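You operate a simulated robot arm through the tools that you are given. There is no shell and no other tool. Be economical: measure what you need, move in short steps, check, and stop when the job is done.

You are at the controls of a simulated robot arm. One attempt, no reset.

## Task
Ladle some water from the white basin into each jar.
Fine: the tall jar in the sink, the short jar on the counter; use the red dipper, no more than a dipperful each, and put it back; nothing spilt.

It is judged by the outcome, as a careful person would: the job done as asked, and still so three seconds after it is handed in. It fails if anything else is knocked over, pushed out of place, dropped, spilled or broken.

## Robot
A 7-joint arm with a three-finger gripper on a trunk, on a base that drives. Base frame: it is fixed to the floor where the robot stands at the start and does not move with it; the origin is under the middle of the robot, x ahead of it, y to its left, z up; the surface under the hand at the start is at about z = 0.8. Units: m, degrees, N and s.
With the tool pointing down near the work surface it reaches from about 0.48 to 0.94 m from the robot's upright axis, wherever it stands. Its first joint turns from -166.0 to 166.0 degrees. Places, roughly: chrome tap lever [1, -0.4, 1]; red tap wheel [1, -0.7, 1]; white basin [0.75, -1, 0.75]. Payload 2.69 kg.
The tool frame sits at the grasp point between the pads (the TCP): z along the fingers, y along the line on which they close. The tips reach 0.029 m beyond it. The gripper opens to 0.12 m. The gripper's body begins 0.078 m behind the TCP.
Orientation is that of the tool frame in the base frame, as a unit quaternion [w, x, y, z]. With the fingers straight down and closing along the base's y, the tool's x points along the base's -x, its y along +y and its z along -z.

## Interface
- The arm moves only by the tool send_rows. Its argument "plan" is a list of rows, each a list of 7 numbers: the opening in per cent of the stroke, from 0 (shut) to 100 (fully open), then the shift along the tool's x, y, z in mm, then the turn, a rotation vector about the tool's x, y, z in degrees. In form: [[fingers, x, y, z, ax, ay, az], ...]. A call has 1 to 10 rows; each row shifts and turns the commanded pose from where the row before left it, along the tool's axes as they then stand. Each row takes 0.2 s and may step no farther than 0.05 m and 8.6 degrees from the row before; otherwise, or with a gripper value out of range, the whole call is refused. Where a pose cannot be reached the arm comes as near as it can. A force on the tool above 40 N (or 10 N above the force at the start of the call, whichever is more), or a blocked arm, ends the call early, and 0.2 s more pass. Each finger halts on what it meets, pressing with about 26 N; the grip force reading is that of the motor and also rises with nothing between the fingers. The clock runs only during rows and for 0.2 s after the last one: add rows that do not move to give the fingers time. The reply holds the time, the measured pose of the TCP, the force on the tool along the base axes, the opening and the grip force, in the units named above and with some noise, with the torque about the TCP (base axes, N m) and any sound that the robot's microphone picked up.
- Cameras (640 x 400 px; columns grow to the right, rows downward): "scene" is now at [0.23, -0.0116, 1.3015]; the picture's right is [-0.16, -0.99, 0.00], its down [-0.78, 0.13, -0.61] and it looks along [0.60, -0.10, -0.79] (base axes); focal length 269 px, centre (320, 200). "wrist" rides on the gripper at [0.063, 0, -0.104] in the tool frame; the picture's right is [0.01, 1.00, 0.00], its down [-0.83, 0.00, -0.56] and it looks along [-0.56, 0.00, 0.83] (tool axes); focal length 275 px, centre (320, 200). There is no depth. A picture from a camera that has moved, and an enlarged one, comes with that camera's place and axes in the base frame and with its lens.
- camera(camera): a new picture of that camera. No time passes.
- slide_trunk(by): slides the trunk up (or, below 0, down) by that many m; the arm and the scene camera ride with it, the base frame stays. It gives what a move gives, with no picture.
- roll_base(legs): drives the robot by 1 to 6 legs, each [ahead, left, turn to the left] in m, m and degrees, along the robot's own axes; the way and the turn of a leg run together, so that a leg with both is an arc; at most 1.5 m and 180 degrees a leg. The arm and the cameras ride along, it lands a little off, and it stops where it bumps. It gives what a move gives.
- turn_head(pan, tilt): turns the head with the scene camera to pan (to the left, within 86 degrees either way) and tilt (down, from -29 to 69), counted from straight ahead of the robot. It gives what a move gives.
- zoom(camera, box): a new picture of the part [left, top, right, bottom] of that camera's present view, enlarged. No time passes.
- finish_job(): hands the job in; it is judged then, once.

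Work in short steps. Places have to be worked out from the pictures, the camera data and where the tool is seen: move nearer, look again, correct. Check each grasp and each placing, and mend what went wrong. You have 120 turns and 82 pictures in all, those below and enlarged ones among them. Open the gripper and draw the arm clear of the work before you hand the job in, unless the task says otherwise; then end with one line.

The tools are called after ">>>" as a command line: name --pt "numbers of a row" for each row, then --argument value for the rest, lists and objects as JSON in quotes. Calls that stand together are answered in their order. send_rows: Moves the arm, as the interface text tells. Its arguments: {"type":"object","properties":{"plan":{"type":"array","items":{"type":"array","items":{"type":"number"}}}},"required":["plan"]} The other tools are called the same way: slide_trunk (by) slides the trunk up or down; roll_base (legs) drives the base; turn_head (pan, tilt) turns the head that bears the scene camera; camera (camera) takes a picture; zoom (camera, box) takes an enlarged picture of a part of a camera's view; finish_job () hands the job in.

At the start:

```text
t: 0.0
position: [0.5711, 0.0624, 1.0005]
tool_rot: [0.001, 0.0, 1.0, 0.0]
wrist_force: [-1.2, -0.7, -0.1]
ft_torque: [0.0, -0.01, 0.01]
grip_width: 0.1201
grip_force: 0.0
trunk travel left (down, up): [-0.575, 0.038]
robot x, y, heading: [-0.0015, -0.0029, 0.0]
head pan, tilt: [-9.3, 52.2]
```

scene: 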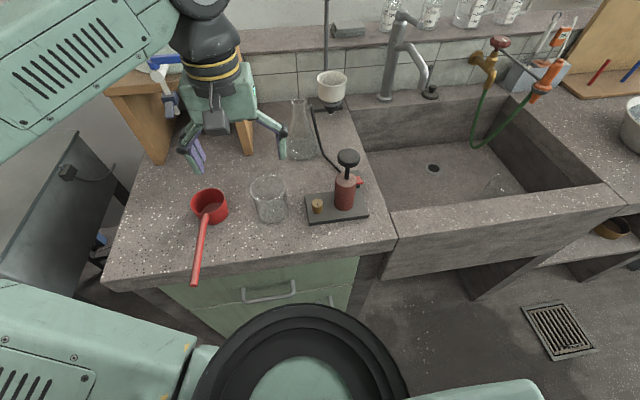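
wrist: 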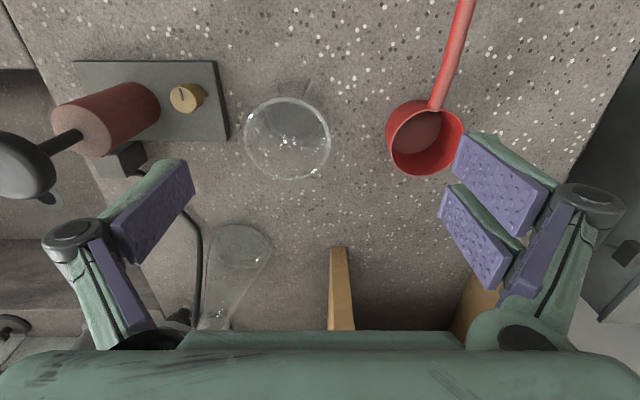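

I see a red dipper at the near left of the counter, a short glass jar next to it, and something glassy in the sink. I'll look closer at these and turn the head toward the basin.

>>> zoom --camera "scene" --box '[170, 90, 410, 290]'

>>> turn_head --pan -50 --tilt 40

>>> camera --camera "scene"

```text
2.00 times, centred on (290, 190) of scene
camera zoom: at [0.23, -0.0116, 1.3015], right [-0.16, -0.99, 0.0], down [-0.78, 0.13, -0.61], along [0.6, -0.1, -0.79], focal length 538 px, centre (380, 220)
```

zoom: 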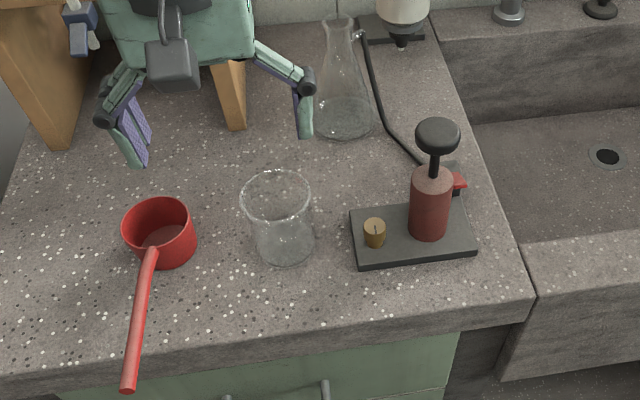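

```text
t: 1.1
position: [0.5711, 0.0632, 0.9986]
tool_rot: [-0.001, 0.0, 1.0, 0.0]
wrist_force: [-0.2, -1.2, -0.3]
ft_torque: [-0.03, 0.01, 0.04]
grip_width: 0.1199
grip_force: 0.1
trunk travel left (down, up): [-0.575, 0.038]
robot x, y, heading: [-0.0033, -0.0023, 0.1]
head pan, tilt: [-50.0, 40.0]
```

```text
78 pictures are left
camera scene: at [0.2108, -0.0646, 1.3186], right [-0.77, -0.64, 0.0], down [-0.41, 0.49, -0.77], along [0.49, -0.59, -0.64], focal length 269 px, centre (320, 200)
```

scene: 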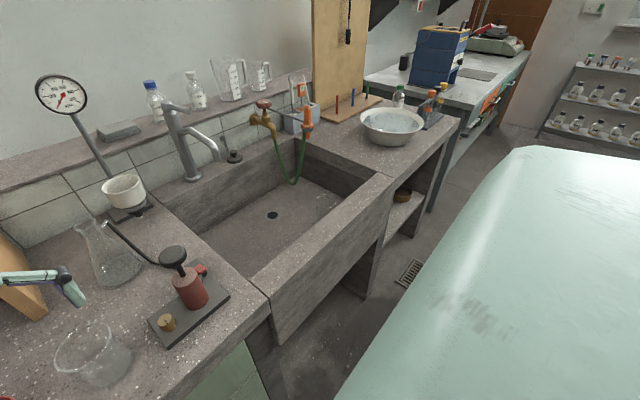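

>>> zoom --camera "scene" --box '[240, 90, 460, 230]'

```text
2.86 times, centred on (350, 160) of scene
camera zoom: at [0.2108, -0.0646, 1.3186], right [-0.77, -0.64, 0.0], down [-0.41, 0.49, -0.77], along [0.49, -0.59, -0.64], focal length 768 px, centre (234, 314)
```

zoom: 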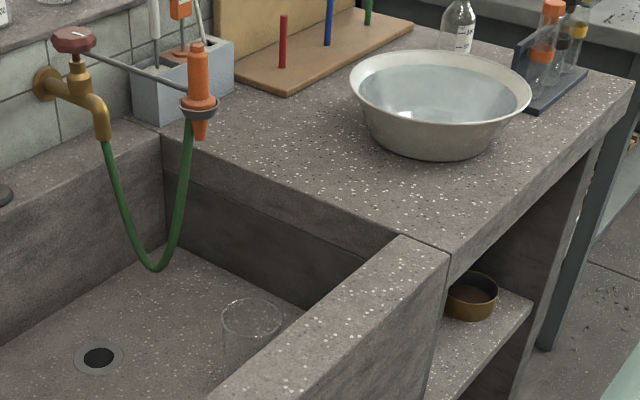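

I judge the dipper cup at about (0.605, 0.163) with its rim at z≈0.85 and its handle toward me. The short jar is at (0.594, 0.035) with its rim at z≈0.885, and the tall jar is near (0.62, -0.58) in the sink. I'll back off so I can grasp the handle lengthwise with a horizontal tool, then look again.

>>> roll_base --legs '[[-0.35, 0, 0]]'

>>> turn_head --pan 0 --tilt 35

>>> camera --camera "scene"

```text
t: 3.3
position: [0.225, 0.0622, 0.9992]
tool_rot: [0.002, 0.0, 1.0, 0.0]
wrist_force: [0.3, 0.1, 1.1]
ft_torque: [0.01, -0.02, 0.03]
grip_width: 0.1198
grip_force: 0.1
trunk travel left (down, up): [-0.575, 0.038]
robot x, y, heading: [-0.3467, -0.001, -0.1]
head pan, tilt: [-50.0, 40.0]
```

```text
t: 4.5
position: [0.2269, 0.0629, 0.9993]
tool_rot: [-0.001, 0.001, 1.0, 0.001]
wrist_force: [-0.2, 0.6, -0.2]
ft_torque: [0.02, 0.0, -0.01]
grip_width: 0.1202
grip_force: 0.0
trunk travel left (down, up): [-0.575, 0.038]
robot x, y, heading: [-0.3466, 0.0021, -0.2]
head pan, tilt: [0.0, 35.0]
```

```text
76 pictures are left
camera scene: at [-0.1009, 0.0003, 1.3261], right [0.0, -1.0, 0.0], down [-0.57, 0.0, -0.82], along [0.82, 0.0, -0.57], focal length 269 px, centre (320, 200)
```

scene: 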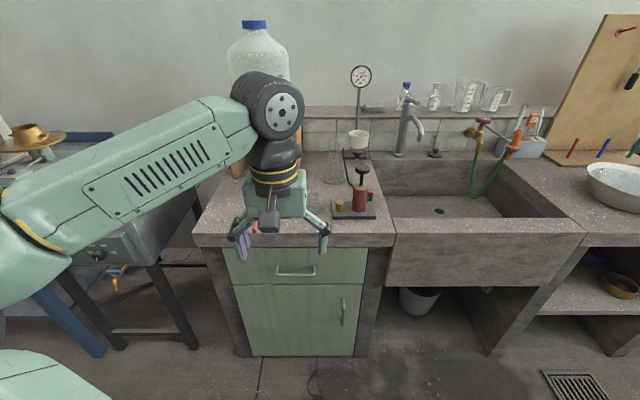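

The view is clear. In free space I'll turn the tool to point forward while edging ahead and toward y≈0.16.

>>> send_rows --pt "60 -15 10 0 0 -8.2 0" --pt "60 -14.8 10 2.1 0 -8.2 0" --pt "60 -14.4 10 4.2 0 -8.2 0" --pt "60 -13.6 10 6.2 0 -8.2 0" --pt "60 -12.6 10 8.1 0 -8.2 0" --pt "60 -11.3 10 9.8 0 -8.2 0" --pt "60 -9.8 10 11.4 0 -8.2 0" --pt "60 -8.1 10 12.6 0 -8.2 0" --pt "60 -6.2 10 13.7 0 -8.2 0" --pt "60 -4.2 10 14.4 0 -8.2 0"

>>> camera --camera "wrist"

>>> camera --camera "scene"

```text
t: 6.7
position: [0.3759, 0.1632, 1.0016]
tool_rot: [0.657, 0.001, 0.754, -0.001]
wrist_force: [-0.3, 0.2, -0.4]
ft_torque: [0.01, 0.0, 0.0]
grip_width: 0.0721
grip_force: 0.0
trunk travel left (down, up): [-0.575, 0.038]
robot x, y, heading: [-0.3438, 0.0015, -0.2]
head pan, tilt: [0.0, 35.0]
```

```text
75 pictures are left
camera wrist: at [0.2658, 0.1639, 0.9524], right [0.0, 1.0, 0.0], down [-0.44, 0.0, 0.9], along [0.9, 0.0, 0.44], focal length 275 px, centre (320, 200)
```

wrist: 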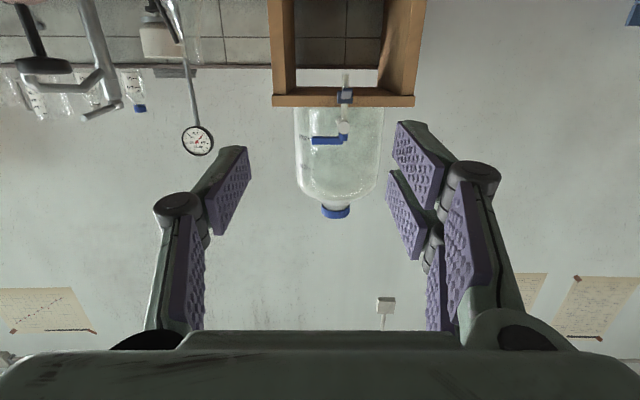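

```text
74 pictures are left
camera scene: at [-0.1007, 0.0004, 1.3262], right [0.0, -1.0, 0.0], down [-0.57, 0.0, -0.82], along [0.82, 0.0, -0.57], focal length 269 px, centre (320, 200)
```

scene: 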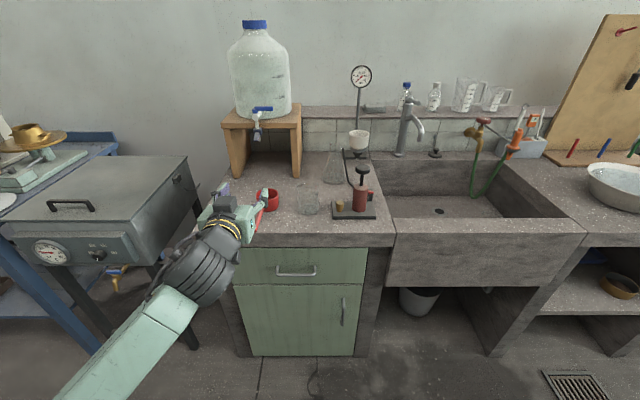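

The tool is nearly level and facing forward. I'll finish levelling and roll 90° so the fingers close vertically with the camera on the left, then check the view.

>>> send_rows --pt "60 0 0 0 0 -8 0" --pt "60 0 0 0 0 0 8.5" --pt "60 0 0 0 0 0 8.5" --pt "60 0 0 0 0 0 8.5" --pt "60 0 0 0 0 0 8.5" --pt "60 0 0 0 0 0 8.5" --pt "60 0 0 0 0 0 8.5" --pt "60 0 0 0 0 0 8.5" --pt "60 0 0 0 0 0 8.5" --pt "60 0 0 0 0 0 8.5"

>>> send_rows --pt "60 0 0 0 0 0 8.5" --pt "60 0 0 0 0 0 8.5" --pt "60 0 0 0 0 0 8.5" --pt "60 0 0 0 0 0 8.5" --pt "60 0 0 0 0 0 8.5" --pt "60 0 0 0 0 0 8.5" --pt "60 0 0 0 0 0 8.5" --pt "60 0 0 0 0 0 8.5" --pt "60 0 0 0 0 0 8.5" --pt "60 0 0 0 0 0 8.5"

>>> send_rows --pt "60 0 0 0 0 0 8.5" --pt "60 0 0 0 0 0 8.5" --pt "60 0 0 0 0 0 8.5"

>>> camera --camera "wrist"

```text
t: 8.9
position: [0.3667, 0.1688, 1.055]
tool_rot: [0.553, 0.441, 0.559, 0.433]
wrist_force: [0.6, 0.7, 0.8]
ft_torque: [-0.01, 0.02, 0.04]
grip_width: 0.0719
grip_force: 0.0
out of reach, approached as far as the arm can: row 8, 9, 10
trunk travel left (down, up): [-0.575, 0.038]
robot x, y, heading: [-0.3465, 0.0026, -0.0]
head pan, tilt: [0.0, 35.0]
```

```text
t: 9.9
position: [0.346, 0.1509, 1.1486]
tool_rot: [0.482, 0.519, 0.451, 0.543]
wrist_force: [0.4, 0.9, 0.0]
ft_torque: [-0.01, -0.01, 0.01]
grip_width: 0.072
grip_force: 0.0
out of reach, approached as far as the arm can: row 1, 2, 3, 4, 5
trunk travel left (down, up): [-0.575, 0.038]
robot x, y, heading: [-0.3445, -0.003, -0.0]
head pan, tilt: [0.0, 35.0]
stopped in row 5: the arm was blocked; the commanded pose is now the measured one
```

```text
t: 10.5
position: [0.3297, 0.1533, 1.1865]
tool_rot: [0.492, 0.507, 0.427, 0.565]
wrist_force: [0.2, -0.9, 0.7]
ft_torque: [0.02, -0.04, 0.01]
grip_width: 0.0721
grip_force: 0.0
out of reach, approached as far as the arm can: row 1, 2
trunk travel left (down, up): [-0.575, 0.038]
robot x, y, heading: [-0.3403, 0.0005, -0.3]
head pan, tilt: [0.0, 35.0]
stopped in row 2: the arm was blocked; the commanded pose is now the measured one
```

```text
73 pictures are left
camera wrist: at [0.2262, 0.2189, 1.181], right [-0.12, -0.15, 0.98], down [-0.55, -0.81, -0.19], along [0.83, -0.56, 0.02], focal length 275 px, centre (320, 200)
```

wrist: 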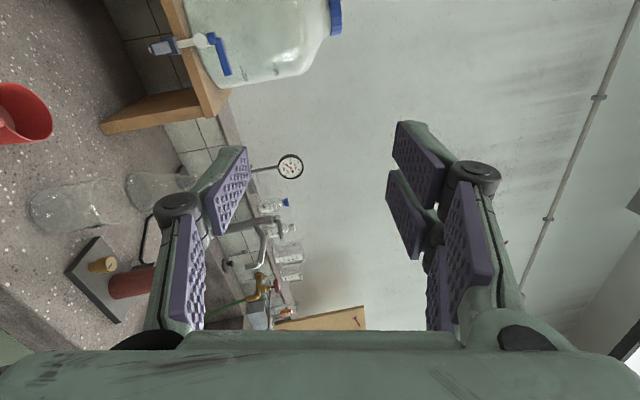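

The clockwise roll hits a joint limit. I'll roll the other way so the camera ends up on the right.

>>> send_rows --pt "60 0 0 0 0 0 -8.5" --pt "60 0 0 0 0 0 -8.5" --pt "60 0 0 0 0 0 -8.5" --pt "60 0 0 0 0 0 -8.5" --pt "60 0 0 0 0 0 -8.5" --pt "60 0 0 0 0 0 -8.5" --pt "60 0 0 0 0 0 -8.5" --pt "60 0 0 0 0 0 -8.5" --pt "60 0 0 0 0 0 -8.5" --pt "60 0 0 0 0 0 -8.5"

>>> send_rows --pt "60 0 0 0 0 0 -8.5" --pt "60 0 0 0 0 0 -8.5" --pt "60 0 0 0 0 0 -8.5" --pt "60 0 0 0 0 0 -8.5" --pt "60 0 0 0 0 0 -8.5" --pt "60 0 0 0 0 0 -8.5" --pt "60 0 0 0 0 0 -8.5" --pt "60 0 0 0 0 0 -8.5" --pt "60 0 0 0 0 0 -8.5" --pt "60 0 0 0 0 0 -8.5"

```text
t: 12.7
position: [0.3298, 0.1533, 1.1859]
tool_rot: [0.743, 0.085, 0.659, 0.084]
wrist_force: [0.4, -0.3, 0.9]
ft_torque: [-0.02, -0.02, 0.02]
grip_width: 0.0722
grip_force: 0.1
trunk travel left (down, up): [-0.575, 0.038]
robot x, y, heading: [-0.3455, -0.0013, -0.0]
head pan, tilt: [0.0, 35.0]
```

```text
t: 14.9
position: [0.3303, 0.1532, 1.1851]
tool_rot: [0.606, -0.382, 0.543, -0.439]
wrist_force: [-0.2, 0.0, 0.4]
ft_torque: [-0.01, 0.01, 0.03]
grip_width: 0.0719
grip_force: 0.1
trunk travel left (down, up): [-0.575, 0.038]
robot x, y, heading: [-0.3422, 0.0021, -0.2]
head pan, tilt: [0.0, 35.0]
```

Now I'll finish the roll, level out, lower to about z=1.0, and look at the dipper.

>>> send_rows --pt "60 0 0 0 0 0 -8" --pt "60 0 0 0 0 0 -8" --pt "60 0 0 0 0 0 -3" --pt "60 0 0 0 -6.8 0 0" --pt "60 0 45 0 0 0 0" --pt "60 0 45 0 0 0 0" --pt "60 0 45 0 0 0 0" --pt "60 0 45 0 0 0 0"

>>> camera --camera "wrist"

```text
t: 16.7
position: [0.3359, 0.159, 1.0056]
tool_rot: [-0.497, 0.495, -0.504, 0.504]
wrist_force: [-0.7, -0.5, 0.2]
ft_torque: [0.0, -0.04, 0.02]
grip_width: 0.072
grip_force: 0.1
out of reach, approached as far as the arm can: row 7, 8
trunk travel left (down, up): [-0.575, 0.038]
robot x, y, heading: [-0.3434, 0.0018, -0.1]
head pan, tilt: [0.0, 35.0]
```

```text
72 pictures are left
camera wrist: at [0.2319, 0.0979, 1.0065], right [0.0, 0.0, -1.0], down [-0.54, 0.84, 0.0], along [0.84, 0.54, 0.0], focal length 275 px, centre (320, 200)
```

wrist: 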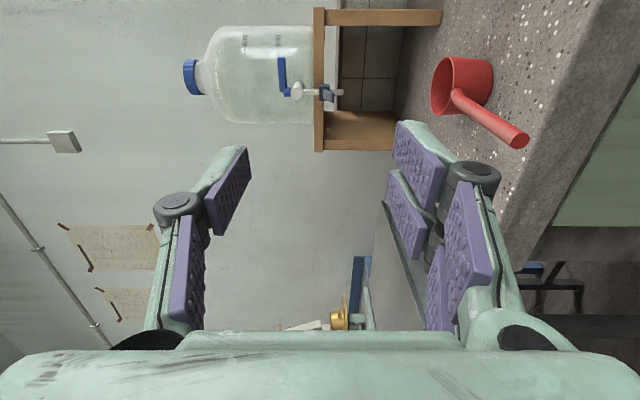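

The handle runs along -x at y≈0.167. It rises gently from z≈0.845 at the cup to about 0.866 at its end (x≈0.42). I'll lower the trunk, pitch 8° down and narrow the opening.

>>> slide_trunk --by -0.145

>>> send_rows --pt "40 -8 0 0 -8 0 0" --pt "40 0 0 0 0 0 0" --pt "40 0 0 0 0 0 0"

>>> camera --camera "wrist"

>>> camera --camera "scene"

```text
t: 18.4
position: [0.3368, 0.1601, 0.8624]
tool_rot: [-0.496, 0.495, -0.504, 0.504]
wrist_force: [-0.6, 0.4, 0.4]
ft_torque: [-0.01, 0.0, 0.02]
grip_width: 0.072
grip_force: 0.0
trunk travel left (down, up): [-0.43, 0.183]
robot x, y, heading: [-0.3468, 0.0019, -0.3]
head pan, tilt: [0.0, 35.0]
```

```text
t: 19.2
position: [0.3353, 0.1676, 0.8603]
tool_rot: [0.461, -0.528, 0.538, -0.467]
wrist_force: [-0.5, 0.3, 0.6]
ft_torque: [0.0, 0.0, 0.0]
grip_width: 0.0482
grip_force: 0.1
trunk travel left (down, up): [-0.43, 0.183]
robot x, y, heading: [-0.3481, 0.0008, -0.1]
head pan, tilt: [0.0, 35.0]
```

```text
71 pictures are left
camera wrist: at [0.2322, 0.1067, 0.876], right [-0.14, 0.0, -0.99], down [-0.54, 0.84, 0.07], along [0.83, 0.54, -0.12], focal length 275 px, centre (320, 200)
```

wrist: 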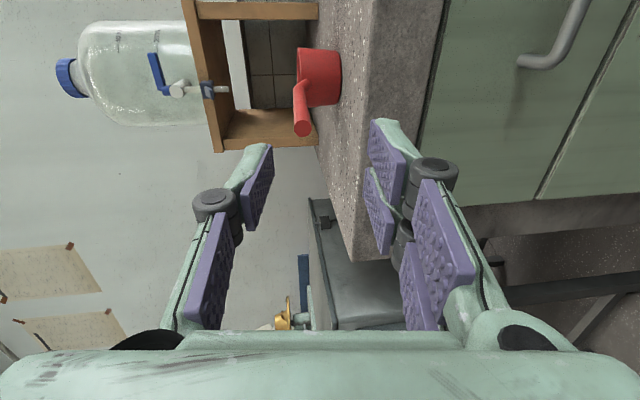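

```text
70 pictures are left
camera scene: at [-0.1008, 0.0006, 1.1812], right [0.0, -1.0, 0.0], down [-0.57, 0.0, -0.82], along [0.82, 0.0, -0.57], focal length 269 px, centre (320, 200)
```

scene: 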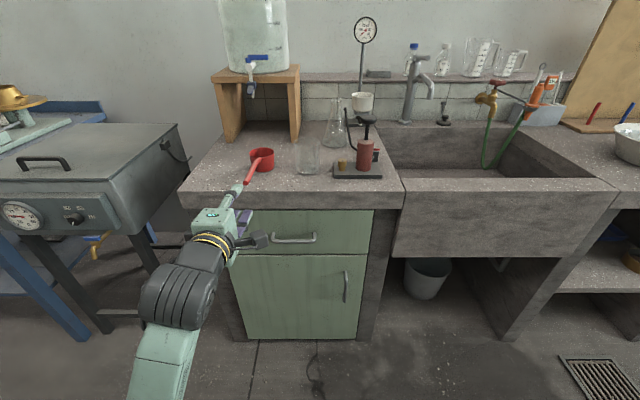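

The handle end is at about (0.42, 0.169, 0.863) with a 7° slope that matches the tool. I'll correct the height and slide forward so the handle passes between the fingers.

>>> send_rows --pt "40 -3 -15 0 0 0 0" --pt "40 0 0 38 0 0 0" --pt "40 0 0 38 0 0 0" --pt "40 0 0 38 0 0 0" --pt "40 0 0 0 0 0 0"

>>> camera --camera "wrist"

```text
t: 20.4
position: [0.4529, 0.1702, 0.8625]
tool_rot: [0.461, -0.529, 0.538, -0.467]
wrist_force: [-0.1, 0.6, -0.1]
ft_torque: [0.0, 0.02, 0.02]
grip_width: 0.0479
grip_force: 0.1
trunk travel left (down, up): [-0.43, 0.183]
robot x, y, heading: [-0.3443, -0.0008, -0.0]
head pan, tilt: [0.0, 35.0]
```

```text
69 pictures are left
camera wrist: at [0.3497, 0.1089, 0.8767], right [-0.14, 0.0, -0.99], down [-0.54, 0.84, 0.07], along [0.83, 0.54, -0.12], focal length 275 px, centre (320, 200)
```

wrist: 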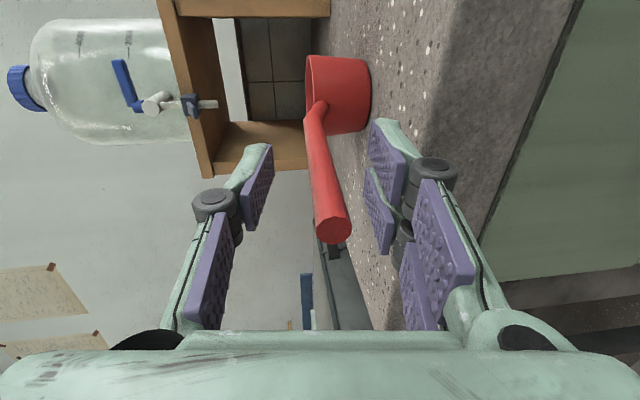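

The handle is nicely between the fingers. I'll move 31 mm further and 4 mm lower, then close.

>>> send_rows --pt "40 2 4 31 0 0 0" --pt "30 0 0 0 0 0 0" --pt "20 0 0 0 0 0 0" --pt "10 0 0 0 0 0 0" --pt "0 0 0 0 0 0 0" --pt "0 0 0 0 0 0 0" --pt "0 0 0 0 0 0 0" --pt "0 0 0 0 0 0 0"

>>> camera --camera "wrist"

>>> camera --camera "scene"

```text
t: 22.2
position: [0.4809, 0.1669, 0.8557]
tool_rot: [0.461, -0.528, 0.538, -0.469]
wrist_force: [1.3, -0.6, 13.7]
ft_torque: [-0.03, -1.4, -0.1]
grip_width: 0.0159
grip_force: 26.5
trunk travel left (down, up): [-0.43, 0.183]
robot x, y, heading: [-0.3493, 0.0021, -0.2]
head pan, tilt: [0.0, 35.0]
```

```text
68 pictures are left
camera wrist: at [0.377, 0.1065, 0.8698], right [-0.13, 0.0, -0.99], down [-0.54, 0.84, 0.07], along [0.83, 0.54, -0.11], focal length 275 px, centre (320, 200)
```

wrist: 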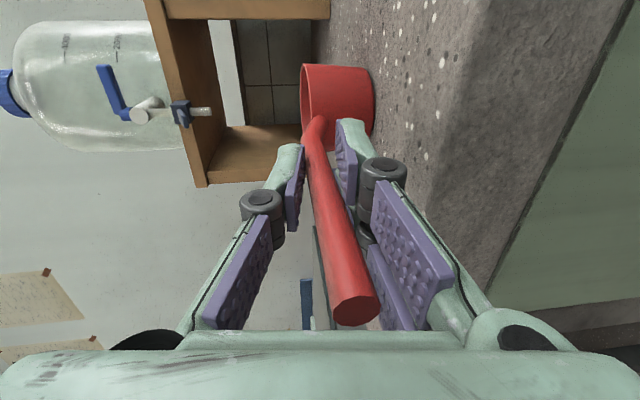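

```text
67 pictures are left
camera scene: at [-0.102, 0.0004, 1.1816], right [0.0, -1.0, 0.0], down [-0.57, 0.0, -0.82], along [0.82, 0.0, -0.57], focal length 269 px, centre (320, 200)
```

scene: 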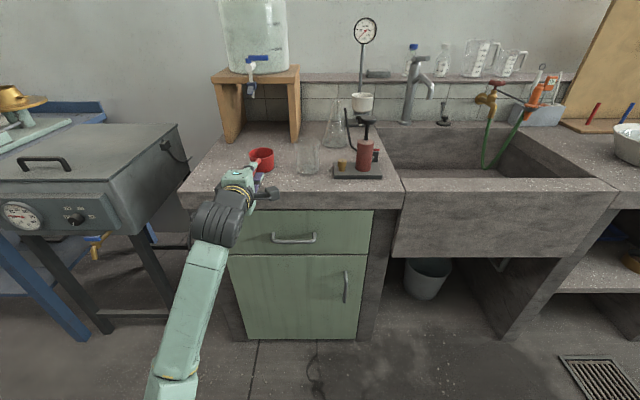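

The grip is firm at 16 mm on the handle, but the cup is being pressed onto the counter by about 14 N. I'll raise it gently in small steps.

>>> send_rows --pt "0 0 -5 0 0 0 0" --pt "0 0 -10 0 0 0 0" --pt "0 0 -15 0 0 0 0" --pt "0 0 0 0 0 0 0"

>>> zoom --camera "scene" --box '[180, 100, 340, 220]'

>>> camera --camera "wrist"

```text
t: 23.2
position: [0.485, 0.1662, 0.8837]
tool_rot: [0.461, -0.53, 0.537, -0.468]
wrist_force: [-0.4, -0.7, -0.6]
ft_torque: [0.0, 0.13, 0.0]
grip_width: 0.0098
grip_force: 26.0
trunk travel left (down, up): [-0.43, 0.183]
robot x, y, heading: [-0.3455, 0.0022, 0.1]
head pan, tilt: [0.0, 35.0]
```

```text
3.33 times, centred on (260, 160) of scene
camera zoom: at [-0.1008, 0.0007, 1.1811], right [0.0, -1.0, 0.0], down [-0.57, 0.0, -0.82], along [0.82, 0.0, -0.57], focal length 896 px, centre (520, 333)
```

zoom: 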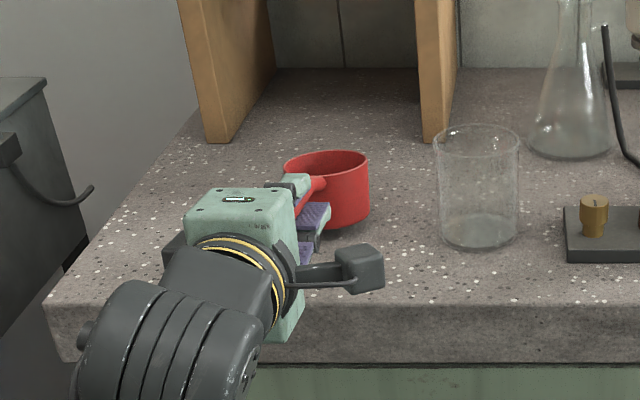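

```text
65 pictures are left
camera wrist: at [0.3823, 0.1053, 0.8975], right [-0.14, 0.0, -0.99], down [-0.54, 0.84, 0.07], along [0.83, 0.54, -0.12], focal length 275 px, centre (320, 200)
```

wrist: 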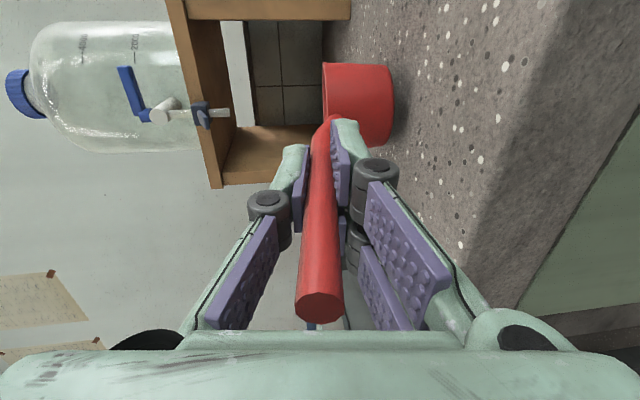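

The dipper is lifted, appears level, and the forces are light. I'll raise the trunk, back away from the counter, and look right before driving.

>>> slide_trunk --by 0.15

>>> roll_base --legs '[[-0.25, 0, 0]]'

>>> turn_head --pan -65 --tilt 35

>>> camera --camera "scene"

```text
t: 25.0
position: [0.4866, 0.1658, 1.0335]
tool_rot: [0.46, -0.529, 0.539, -0.466]
wrist_force: [0.1, 0.5, -1.1]
ft_torque: [0.02, 0.12, 0.0]
grip_width: 0.0106
grip_force: 26.2
trunk travel left (down, up): [-0.58, 0.033]
robot x, y, heading: [-0.3446, 0.0044, -0.3]
head pan, tilt: [0.0, 35.0]
```

```text
t: 26.8
position: [0.2317, 0.172, 1.0339]
tool_rot: [0.463, -0.531, 0.536, -0.465]
wrist_force: [-0.4, 0.3, -0.3]
ft_torque: [-0.01, 0.11, 0.03]
grip_width: 0.0102
grip_force: 26.4
trunk travel left (down, up): [-0.58, 0.033]
robot x, y, heading: [-0.5969, 0.0012, 0.5]
head pan, tilt: [0.0, 35.0]
```

```text
t: 28.2
position: [0.2311, 0.1721, 1.0328]
tool_rot: [0.463, -0.531, 0.536, -0.465]
wrist_force: [0.1, -0.7, -0.9]
ft_torque: [0.02, 0.11, 0.02]
grip_width: 0.0102
grip_force: 25.8
trunk travel left (down, up): [-0.58, 0.033]
robot x, y, heading: [-0.5976, 0.0009, 0.4]
head pan, tilt: [-65.0, 35.0]
```

```text
64 pictures are left
camera scene: at [-0.4035, -0.0783, 1.3311], right [-0.9, -0.43, 0.0], down [-0.25, 0.52, -0.82], along [0.35, -0.74, -0.57], focal length 269 px, centre (320, 200)
```

scene: 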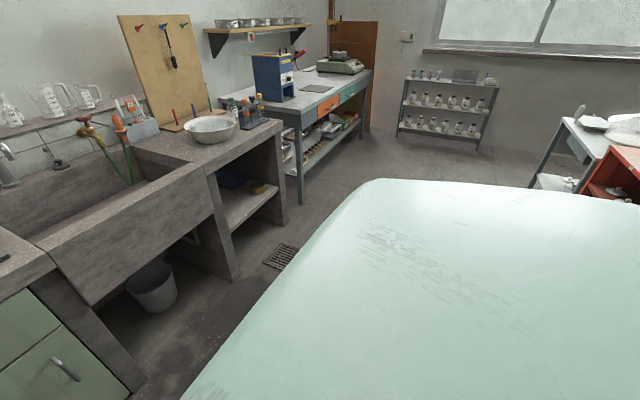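

The floor to the right is clear; the green slab is my own shoulder. I'll strafe right to face the basin and look.

>>> roll_base --legs '[[0, -1.15, 0]]'

>>> turn_head --pan 12 --tilt 32

>>> camera --camera "scene"

>>> camera --camera "wrist"

```text
t: 37.6
position: [0.2473, -0.9937, 1.0342]
tool_rot: [-0.466, 0.534, -0.533, 0.462]
wrist_force: [-0.1, 0.5, -1.4]
ft_torque: [0.01, 0.11, -0.02]
grip_width: 0.0106
grip_force: 25.8
trunk travel left (down, up): [-0.58, 0.033]
robot x, y, heading: [-0.5811, -1.1779, 1.1]
head pan, tilt: [-65.0, 35.0]
```

```text
t: 39.1
position: [0.2456, -0.9936, 1.0344]
tool_rot: [-0.466, 0.535, -0.533, 0.462]
wrist_force: [0.4, 0.3, -1.9]
ft_torque: [-0.02, 0.11, -0.02]
grip_width: 0.0104
grip_force: 26.0
trunk travel left (down, up): [-0.58, 0.033]
robot x, y, heading: [-0.5812, -1.1767, 1.4]
head pan, tilt: [12.0, 32.0]
```

```text
63 pictures are left
camera scene: at [-0.3372, -1.1532, 1.3358], right [0.23, -0.97, 0.0], down [-0.52, -0.12, -0.85], along [0.83, 0.19, -0.53], focal length 269 px, centre (320, 200)
```

scene: 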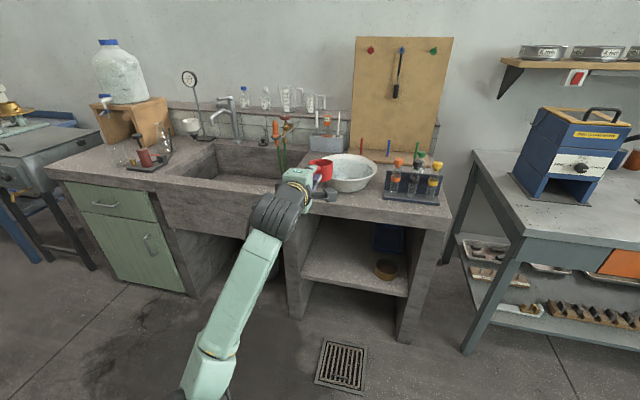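

```text
62 pictures are left
camera wrist: at [0.1441, -1.0566, 1.0477], right [-0.14, 0.0, -0.99], down [-0.56, 0.83, 0.07], along [0.82, 0.56, -0.12], focal length 275 px, centre (320, 200)
```

wrist: 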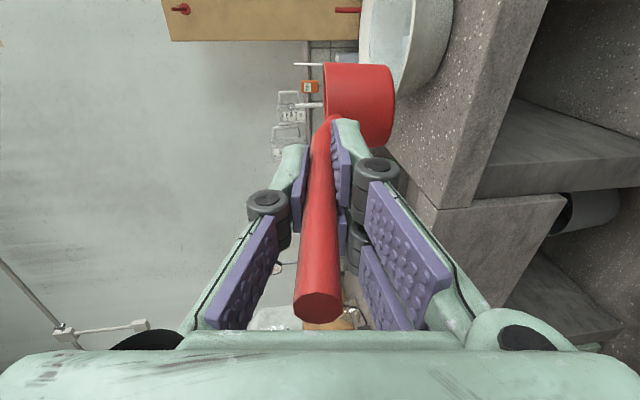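

I estimate the basin centre at about (0.64, -1.05) with its rim near z≈0.865. I'll fix the heading, drive closer with the dipper well above the rim, and take close pictures.

>>> roll_base --legs '[[0.2, -0.06, -1.4]]'

>>> turn_head --pan 5 --tilt 38

>>> camera --camera "scene"

>>> zoom --camera "scene" --box '[260, 110, 420, 210]'

>>> camera --camera "wrist"

```text
t: 40.7
position: [0.4505, -1.0718, 1.0333]
tool_rot: [0.46, -0.529, 0.539, -0.468]
wrist_force: [0.5, -1.3, -1.5]
ft_torque: [-0.03, 0.09, 0.03]
grip_width: 0.0105
grip_force: 26.1
trunk travel left (down, up): [-0.58, 0.033]
robot x, y, heading: [-0.3802, -1.2355, -0.2]
head pan, tilt: [12.0, 32.0]
```

```text
t: 41.4
position: [0.4508, -1.0731, 1.0343]
tool_rot: [0.459, -0.529, 0.539, -0.469]
wrist_force: [0.0, -0.6, -1.2]
ft_torque: [-0.02, 0.09, -0.03]
grip_width: 0.0106
grip_force: 26.0
trunk travel left (down, up): [-0.58, 0.033]
robot x, y, heading: [-0.3817, -1.2339, -0.1]
head pan, tilt: [5.0, 38.0]
```

```text
61 pictures are left
camera scene: at [-0.1392, -1.2283, 1.3266], right [0.08, -1.0, 0.0], down [-0.61, -0.05, -0.79], along [0.79, 0.07, -0.62], focal length 269 px, centre (320, 200)
```

scene: 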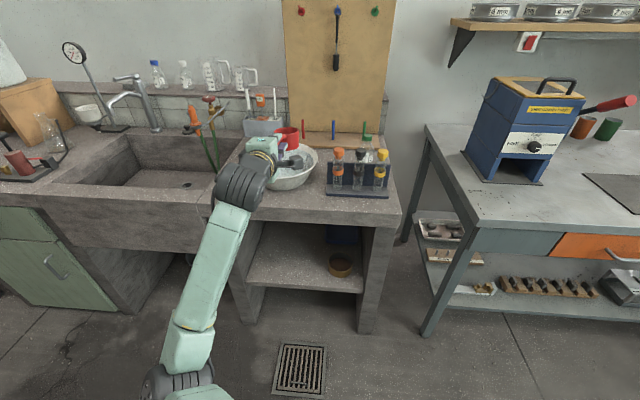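

```text
4.00 times, centred on (340, 160) of scene
camera zoom: at [-0.1392, -1.2283, 1.3266], right [0.08, -1.0, 0.0], down [-0.61, -0.05, -0.79], along [0.79, 0.07, -0.62], focal length 1075 px, centre (240, 360)
```

zoom: 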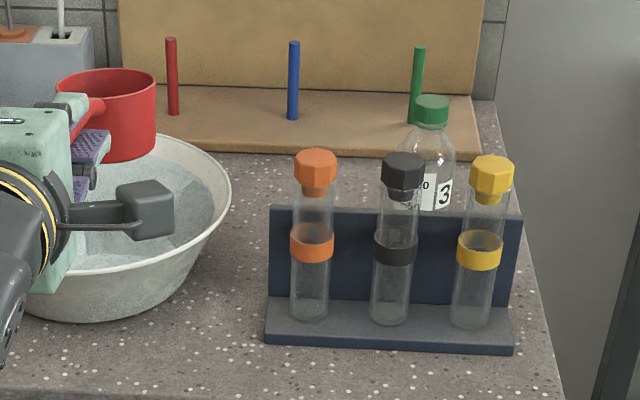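

```text
59 pictures are left
camera wrist: at [0.346, -1.1327, 1.0477], right [-0.14, 0.0, -0.99], down [-0.54, 0.84, 0.07], along [0.83, 0.54, -0.12], focal length 275 px, centre (320, 200)
```

wrist: 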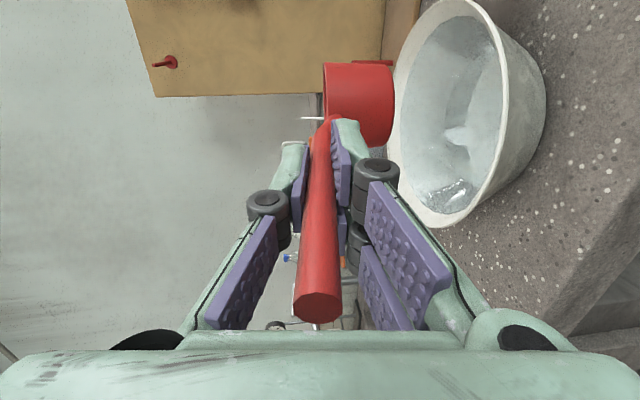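

I now judge the basin centre at about (0.662, -1.035), rim radius 0.12 and rim z≈0.868. I also see that the dipper sits about 6° nose-down in this tool pose. I'll zoom in to gauge the water level.

>>> zoom --camera "wrist" --box '[380, 0, 580, 240]'

```text
1.67 times, centred on (480, 120) of wrist
camera zoom: at [0.346, -1.1327, 1.0477], right [-0.14, 0.0, -0.99], down [-0.54, 0.84, 0.07], along [0.83, 0.54, -0.12], focal length 459 px, centre (53, 333)
```

zoom: 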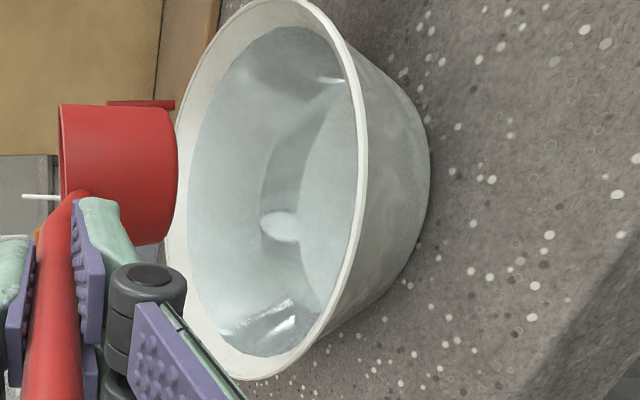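

The water surface is at about z≈0.854 and the basin rim at about 0.87. I'll drive so the cup hangs over the basin, then pitch nose-down about 34° while staying above the rim.

>>> roll_base --legs '[[0.16, 0.04, 0]]'

>>> send_rows --pt "0 0 -5 0 -8.5 0 0" --pt "0 0 -5 0 -8.5 0 0" --pt "0 0 -5 0 -8.5 0 0" --pt "0 0 -5 0 -8.5 0 0" --pt "0 0 0 0 0 0 0"

>>> camera --camera "scene"

>>> camera --camera "wrist"

```text
t: 42.8
position: [0.6112, -1.0334, 1.033]
tool_rot: [0.459, -0.528, 0.539, -0.469]
wrist_force: [0.1, -0.8, -0.5]
ft_torque: [0.0, 0.11, -0.01]
grip_width: 0.0104
grip_force: 26.3
trunk travel left (down, up): [-0.58, 0.033]
robot x, y, heading: [-0.2197, -1.194, -0.3]
head pan, tilt: [5.0, 38.0]
```

```text
t: 44.0
position: [0.6176, -1.0338, 1.0519]
tool_rot: [0.284, -0.639, 0.653, -0.29]
wrist_force: [0.0, 0.5, -1.3]
ft_torque: [-0.02, 0.07, -0.02]
grip_width: 0.0106
grip_force: 25.7
trunk travel left (down, up): [-0.58, 0.033]
robot x, y, heading: [-0.2207, -1.1933, -0.3]
head pan, tilt: [5.0, 38.0]
```

```text
57 pictures are left
camera scene: at [0.0213, -1.1882, 1.3266], right [0.08, -1.0, 0.0], down [-0.61, -0.05, -0.79], along [0.79, 0.06, -0.62], focal length 269 px, centre (320, 200)
```

scene: 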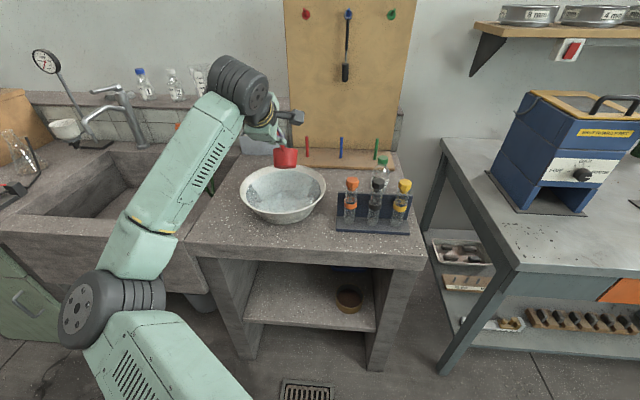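

```text
56 pictures are left
camera wrist: at [0.5398, -1.0939, 1.1217], right [-0.67, 0.01, -0.74], down [-0.4, 0.84, 0.37], along [0.63, 0.54, -0.56], focal length 275 px, centre (320, 200)
```

wrist: 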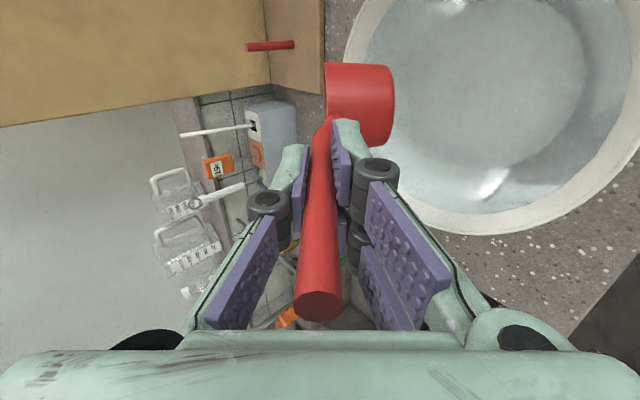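

The basin centre is confirmed at about (0.657, -1.032), and the cup's lowest corner is at about (0.706, 0.905). I'll lower it straight down 90 mm slowly.

>>> send_rows --pt "0 0 11.15 10 0 0 0" --pt "0 0 11.15 10 0 0 0" --pt "0 0 11.15 10 0 0 0" --pt "0 0 11.15 10 0 0 0" --pt "0 0 11.15 10 0 0 0" --pt "0 0 11.15 10 0 0 0" --pt "0 0 0 0 0 0 0"

>>> zoom --camera "scene" --box '[210, 110, 370, 230]'

>>> camera --camera "wrist"

```text
t: 45.6
position: [0.6172, -1.0335, 0.9606]
tool_rot: [0.284, -0.639, 0.653, -0.29]
wrist_force: [-0.4, -0.3, -1.6]
ft_torque: [-0.03, 0.08, -0.02]
grip_width: 0.0105
grip_force: 26.0
trunk travel left (down, up): [-0.58, 0.033]
robot x, y, heading: [-0.224, -1.1923, -0.2]
head pan, tilt: [5.0, 38.0]
```

```text
3.33 times, centred on (290, 170) of scene
camera zoom: at [0.0214, -1.1882, 1.3265], right [0.08, -1.0, 0.0], down [-0.61, -0.05, -0.79], along [0.79, 0.06, -0.62], focal length 896 px, centre (420, 300)
```

zoom: 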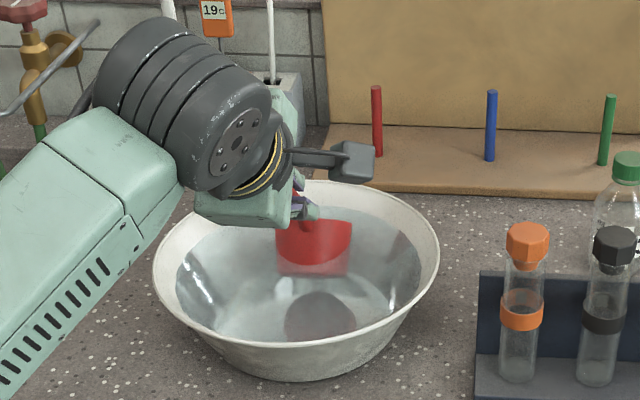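

```text
54 pictures are left
camera wrist: at [0.5394, -1.095, 1.0303], right [-0.67, 0.01, -0.74], down [-0.4, 0.84, 0.37], along [0.63, 0.54, -0.56], focal length 275 px, centre (320, 200)
```

wrist: 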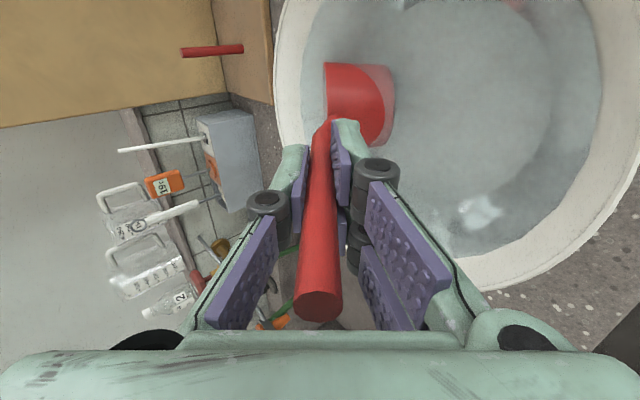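

The waterline on the cup shows the lip is still about 15 mm above the water, so the water is shallower than I thought, near z≈0.835. I'll pitch the cup steeper while holding its low corner just off the bottom.

>>> send_rows --pt "0 0 -12.3 4.7 -8 0 0" --pt "0 0 -12.8 2.9 -8 0 0" --pt "0 0 -13.1 1.1 -8 0 0" --pt "0 0 0 0 0 0 0" --pt "0 0 0 0 0 0 0"

>>> zoom --camera "scene" --box '[240, 130, 360, 220]'

>>> zoom --camera "wrist" --box '[260, 0, 500, 180]'

```text
t: 46.8
position: [0.6531, -1.0339, 0.9807]
tool_rot: [0.145, -0.683, 0.7, -0.149]
wrist_force: [0.3, 0.9, -1.7]
ft_torque: [-0.03, 0.0, 0.03]
grip_width: 0.0106
grip_force: 25.3
trunk travel left (down, up): [-0.58, 0.033]
robot x, y, heading: [-0.2235, -1.195, -0.4]
head pan, tilt: [5.0, 38.0]
```

```text
4.44 times, centred on (300, 175) of scene
camera zoom: at [0.0214, -1.1881, 1.3265], right [0.08, -1.0, 0.0], down [-0.61, -0.05, -0.79], along [0.79, 0.06, -0.62], focal length 1195 px, centre (409, 311)
```

zoom: 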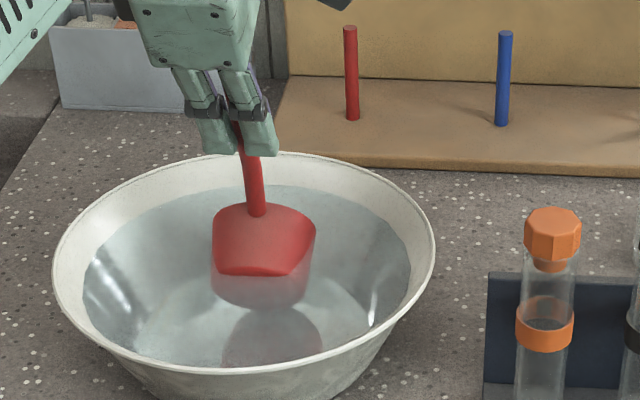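

```text
2.22 times, centred on (380, 90) of wrist
camera zoom: at [0.6095, -1.096, 1.0757], right [-0.91, 0.02, -0.41], down [-0.21, 0.84, 0.51], along [0.35, 0.55, -0.76], focal length 612 px, centre (187, 444)
```

zoom: 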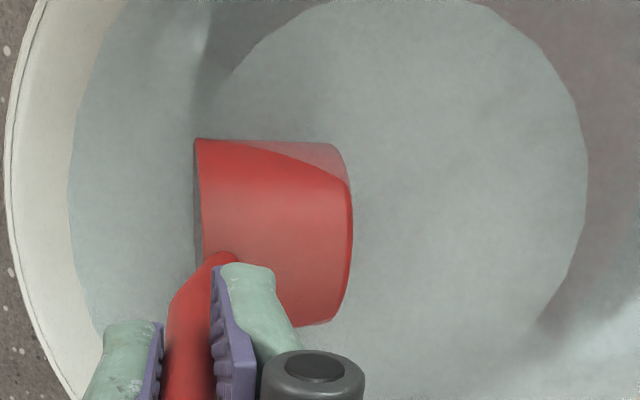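

The lip is now right at the waterline. I'll lower gently in 4 mm steps, watching for contact with the bottom.

>>> send_rows --pt "0 0 1.63 3.65 0 0 0" --pt "0 0 1.63 3.65 0 0 0" --pt "0 0 0 0 0 0 0"

>>> zoom --camera "scene" --box '[240, 130, 360, 220]'

>>> zoom --camera "wrist" --box '[260, 0, 500, 180]'

```text
t: 47.6
position: [0.6539, -1.0352, 0.9737]
tool_rot: [0.146, -0.684, 0.699, -0.149]
wrist_force: [0.1, 1.8, 3.0]
ft_torque: [0.13, -0.05, 0.03]
grip_width: 0.0105
grip_force: 26.0
trunk travel left (down, up): [-0.58, 0.033]
robot x, y, heading: [-0.2232, -1.1955, -0.5]
head pan, tilt: [5.0, 38.0]
```

```text
4.44 times, centred on (300, 175) of scene
camera zoom: at [0.0208, -1.1882, 1.3268], right [0.08, -1.0, 0.0], down [-0.61, -0.05, -0.79], along [0.79, 0.06, -0.62], focal length 1195 px, centre (409, 311)
```

zoom: 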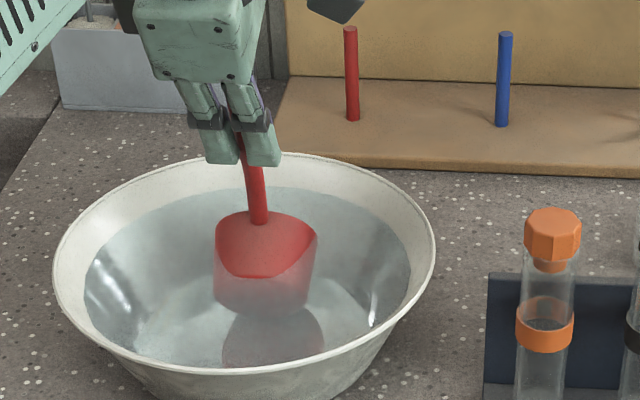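

```text
2.22 times, centred on (380, 90) of wrist
camera zoom: at [0.61, -1.0967, 1.0683], right [-0.91, 0.02, -0.41], down [-0.21, 0.84, 0.51], along [0.35, 0.55, -0.76], focal length 612 px, centre (187, 444)
```

zoom: 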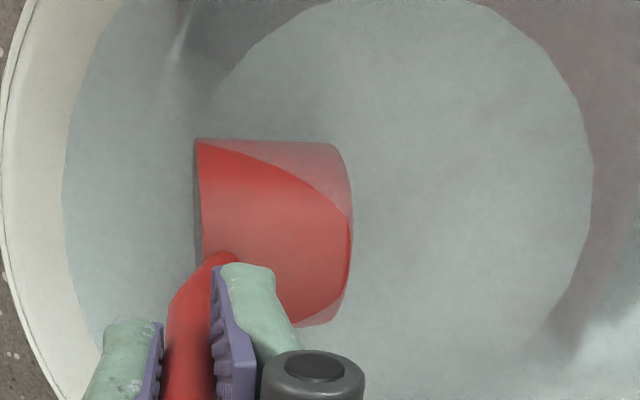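

I've touched the bottom lightly (about 4 N), so the lip is submerged by about 7 mm. Now I'll slowly rotate the cup back toward level around its low corner, lifting at the end.

>>> send_rows --pt "0 0 9.85 -3.6 4.25 0 0" --pt "0 0 9.85 -3.1 4.25 0 0" --pt "0 0 12.3 -3.1 4.25 0 0" --pt "0 0 12.3 -2.6 4.25 0 0" --pt "0 0 12.3 -3.0 4.25 0 0" --pt "0 0 12.3 -2.5 4.25 0 0" --pt "0 0 7.7 -6.6 4.25 0 0" --pt "0 0 7.7 -6.6 4.25 0 0" --pt "0 0 -0.4 -10.6 4.25 0 0" --pt "0 0 -0.4 -10.6 4.25 0 0"

>>> zoom --camera "scene" --box '[240, 130, 360, 220]'

>>> zoom --camera "wrist" --box '[260, 0, 500, 180]'

```text
t: 49.8
position: [0.5483, -1.0323, 0.9533]
tool_rot: [0.384, -0.585, 0.598, -0.392]
wrist_force: [0.1, 0.3, -1.8]
ft_torque: [0.03, 0.21, 0.02]
grip_width: 0.0107
grip_force: 26.2
trunk travel left (down, up): [-0.58, 0.033]
robot x, y, heading: [-0.2195, -1.1955, -0.3]
head pan, tilt: [5.0, 38.0]
```

```text
4.44 times, centred on (300, 175) of scene
camera zoom: at [0.0213, -1.1881, 1.3266], right [0.08, -1.0, 0.0], down [-0.61, -0.05, -0.79], along [0.79, 0.06, -0.62], focal length 1195 px, centre (409, 311)
```

zoom: 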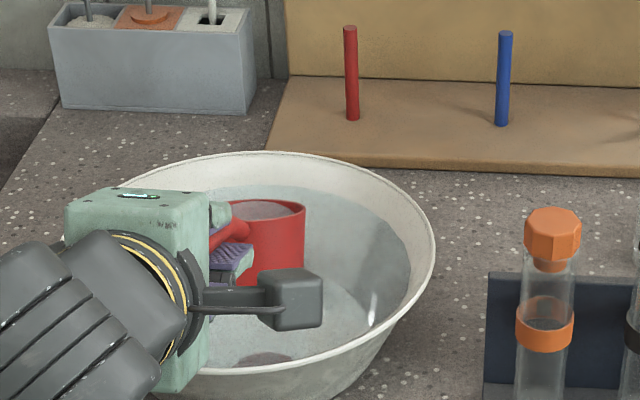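

```text
2.22 times, centred on (380, 90) of wrist
camera zoom: at [0.4528, -1.0931, 0.9956], right [-0.4, 0.0, -0.92], down [-0.49, 0.84, 0.22], along [0.77, 0.54, -0.33], focal length 612 px, centre (187, 444)
```

zoom: 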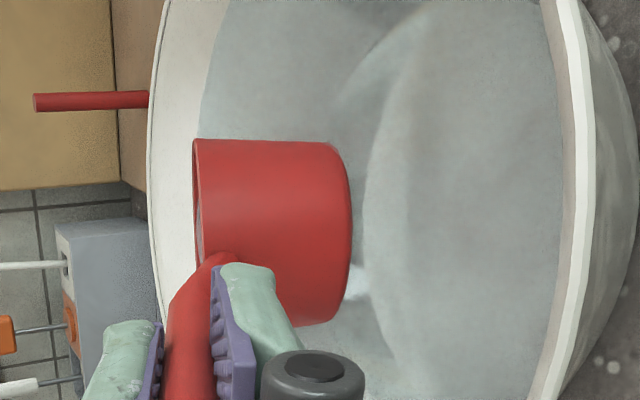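

Water is visible in the cup. I'll raise it over the basin while levelling slowly.

>>> send_rows --pt "0 0 -9.5 -7 3.6 0 0" --pt "0 0 -9.8 -6.5 3.6 0 0" --pt "0 0 -10 -6 3.6 0 0" --pt "0 0 -10.3 -5 3.6 0 0" --pt "0 0 -10.5 -4.5 3.6 0 0" --pt "0 0 -10.8 -4 3.5 0 0" --pt "0 0 -10 0 0 0 0" --pt "0 0 0 0 0 0 0" --pt "0 0 0 0 0 0 0"

>>> zoom --camera "scene" --box '[240, 120, 360, 210]'

>>> zoom --camera "wrist" --box '[260, 0, 500, 180]'

```text
t: 51.8
position: [0.5337, -1.0315, 1.0319]
tool_rot: [0.487, -0.504, 0.514, -0.495]
wrist_force: [-0.2, 0.3, -2.1]
ft_torque: [0.02, 0.25, -0.03]
grip_width: 0.0107
grip_force: 25.9
trunk travel left (down, up): [-0.58, 0.033]
robot x, y, heading: [-0.2243, -1.1926, -0.3]
head pan, tilt: [5.0, 38.0]
```

```text
4.44 times, centred on (300, 165) of scene
camera zoom: at [0.0214, -1.1881, 1.3265], right [0.08, -1.0, 0.0], down [-0.61, -0.05, -0.79], along [0.79, 0.06, -0.62], focal length 1195 px, centre (409, 356)
```

zoom: 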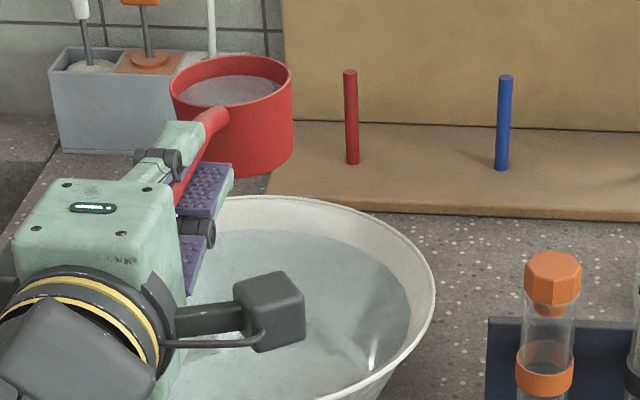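

```text
2.22 times, centred on (380, 90) of wrist
camera zoom: at [0.4283, -1.091, 1.0355], right [-0.03, 0.0, -1.0], down [-0.54, 0.84, 0.02], along [0.84, 0.54, -0.03], focal length 612 px, centre (187, 444)
```

zoom: 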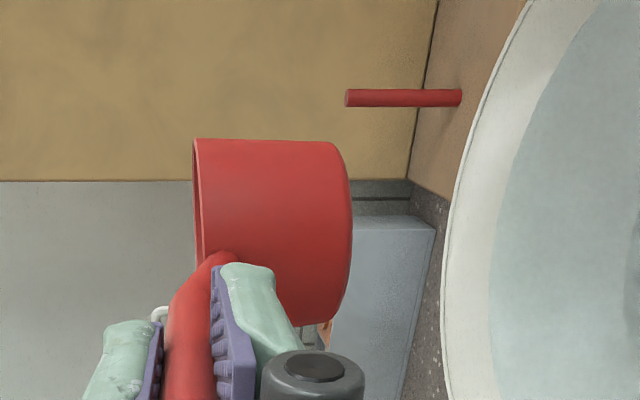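

I have a good partial dipperful (about 100 g by torque), and it's level with freeboard. Before moving, I'll look toward the sink to locate the tall jar from here.

>>> turn_head --pan 35 --tilt 35

>>> zoom --camera "scene" --box '[160, 60, 480, 260]'

```text
t: 52.8
position: [0.5331, -1.0306, 1.0315]
tool_rot: [0.487, -0.503, 0.514, -0.496]
wrist_force: [0.6, 0.2, -1.5]
ft_torque: [0.05, 0.21, 0.03]
grip_width: 0.0105
grip_force: 26.2
trunk travel left (down, up): [-0.58, 0.033]
robot x, y, heading: [-0.223, -1.1931, -0.6]
head pan, tilt: [35.0, 35.0]
```

```text
2.00 times, centred on (320, 160) of scene
camera zoom: at [0.0078, -1.1451, 1.3311], right [0.57, -0.82, 0.0], down [-0.47, -0.33, -0.82], along [0.67, 0.46, -0.57], focal length 538 px, centre (320, 280)
```

zoom: 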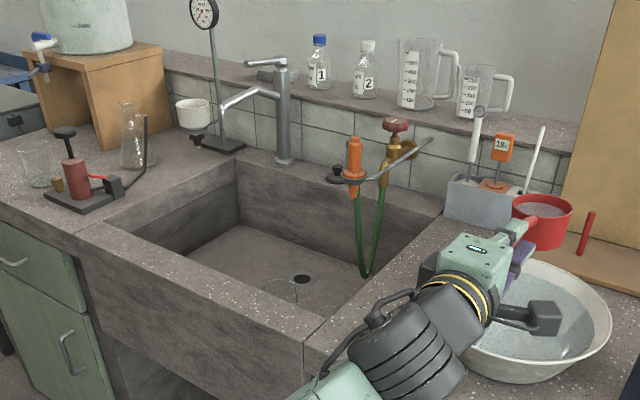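

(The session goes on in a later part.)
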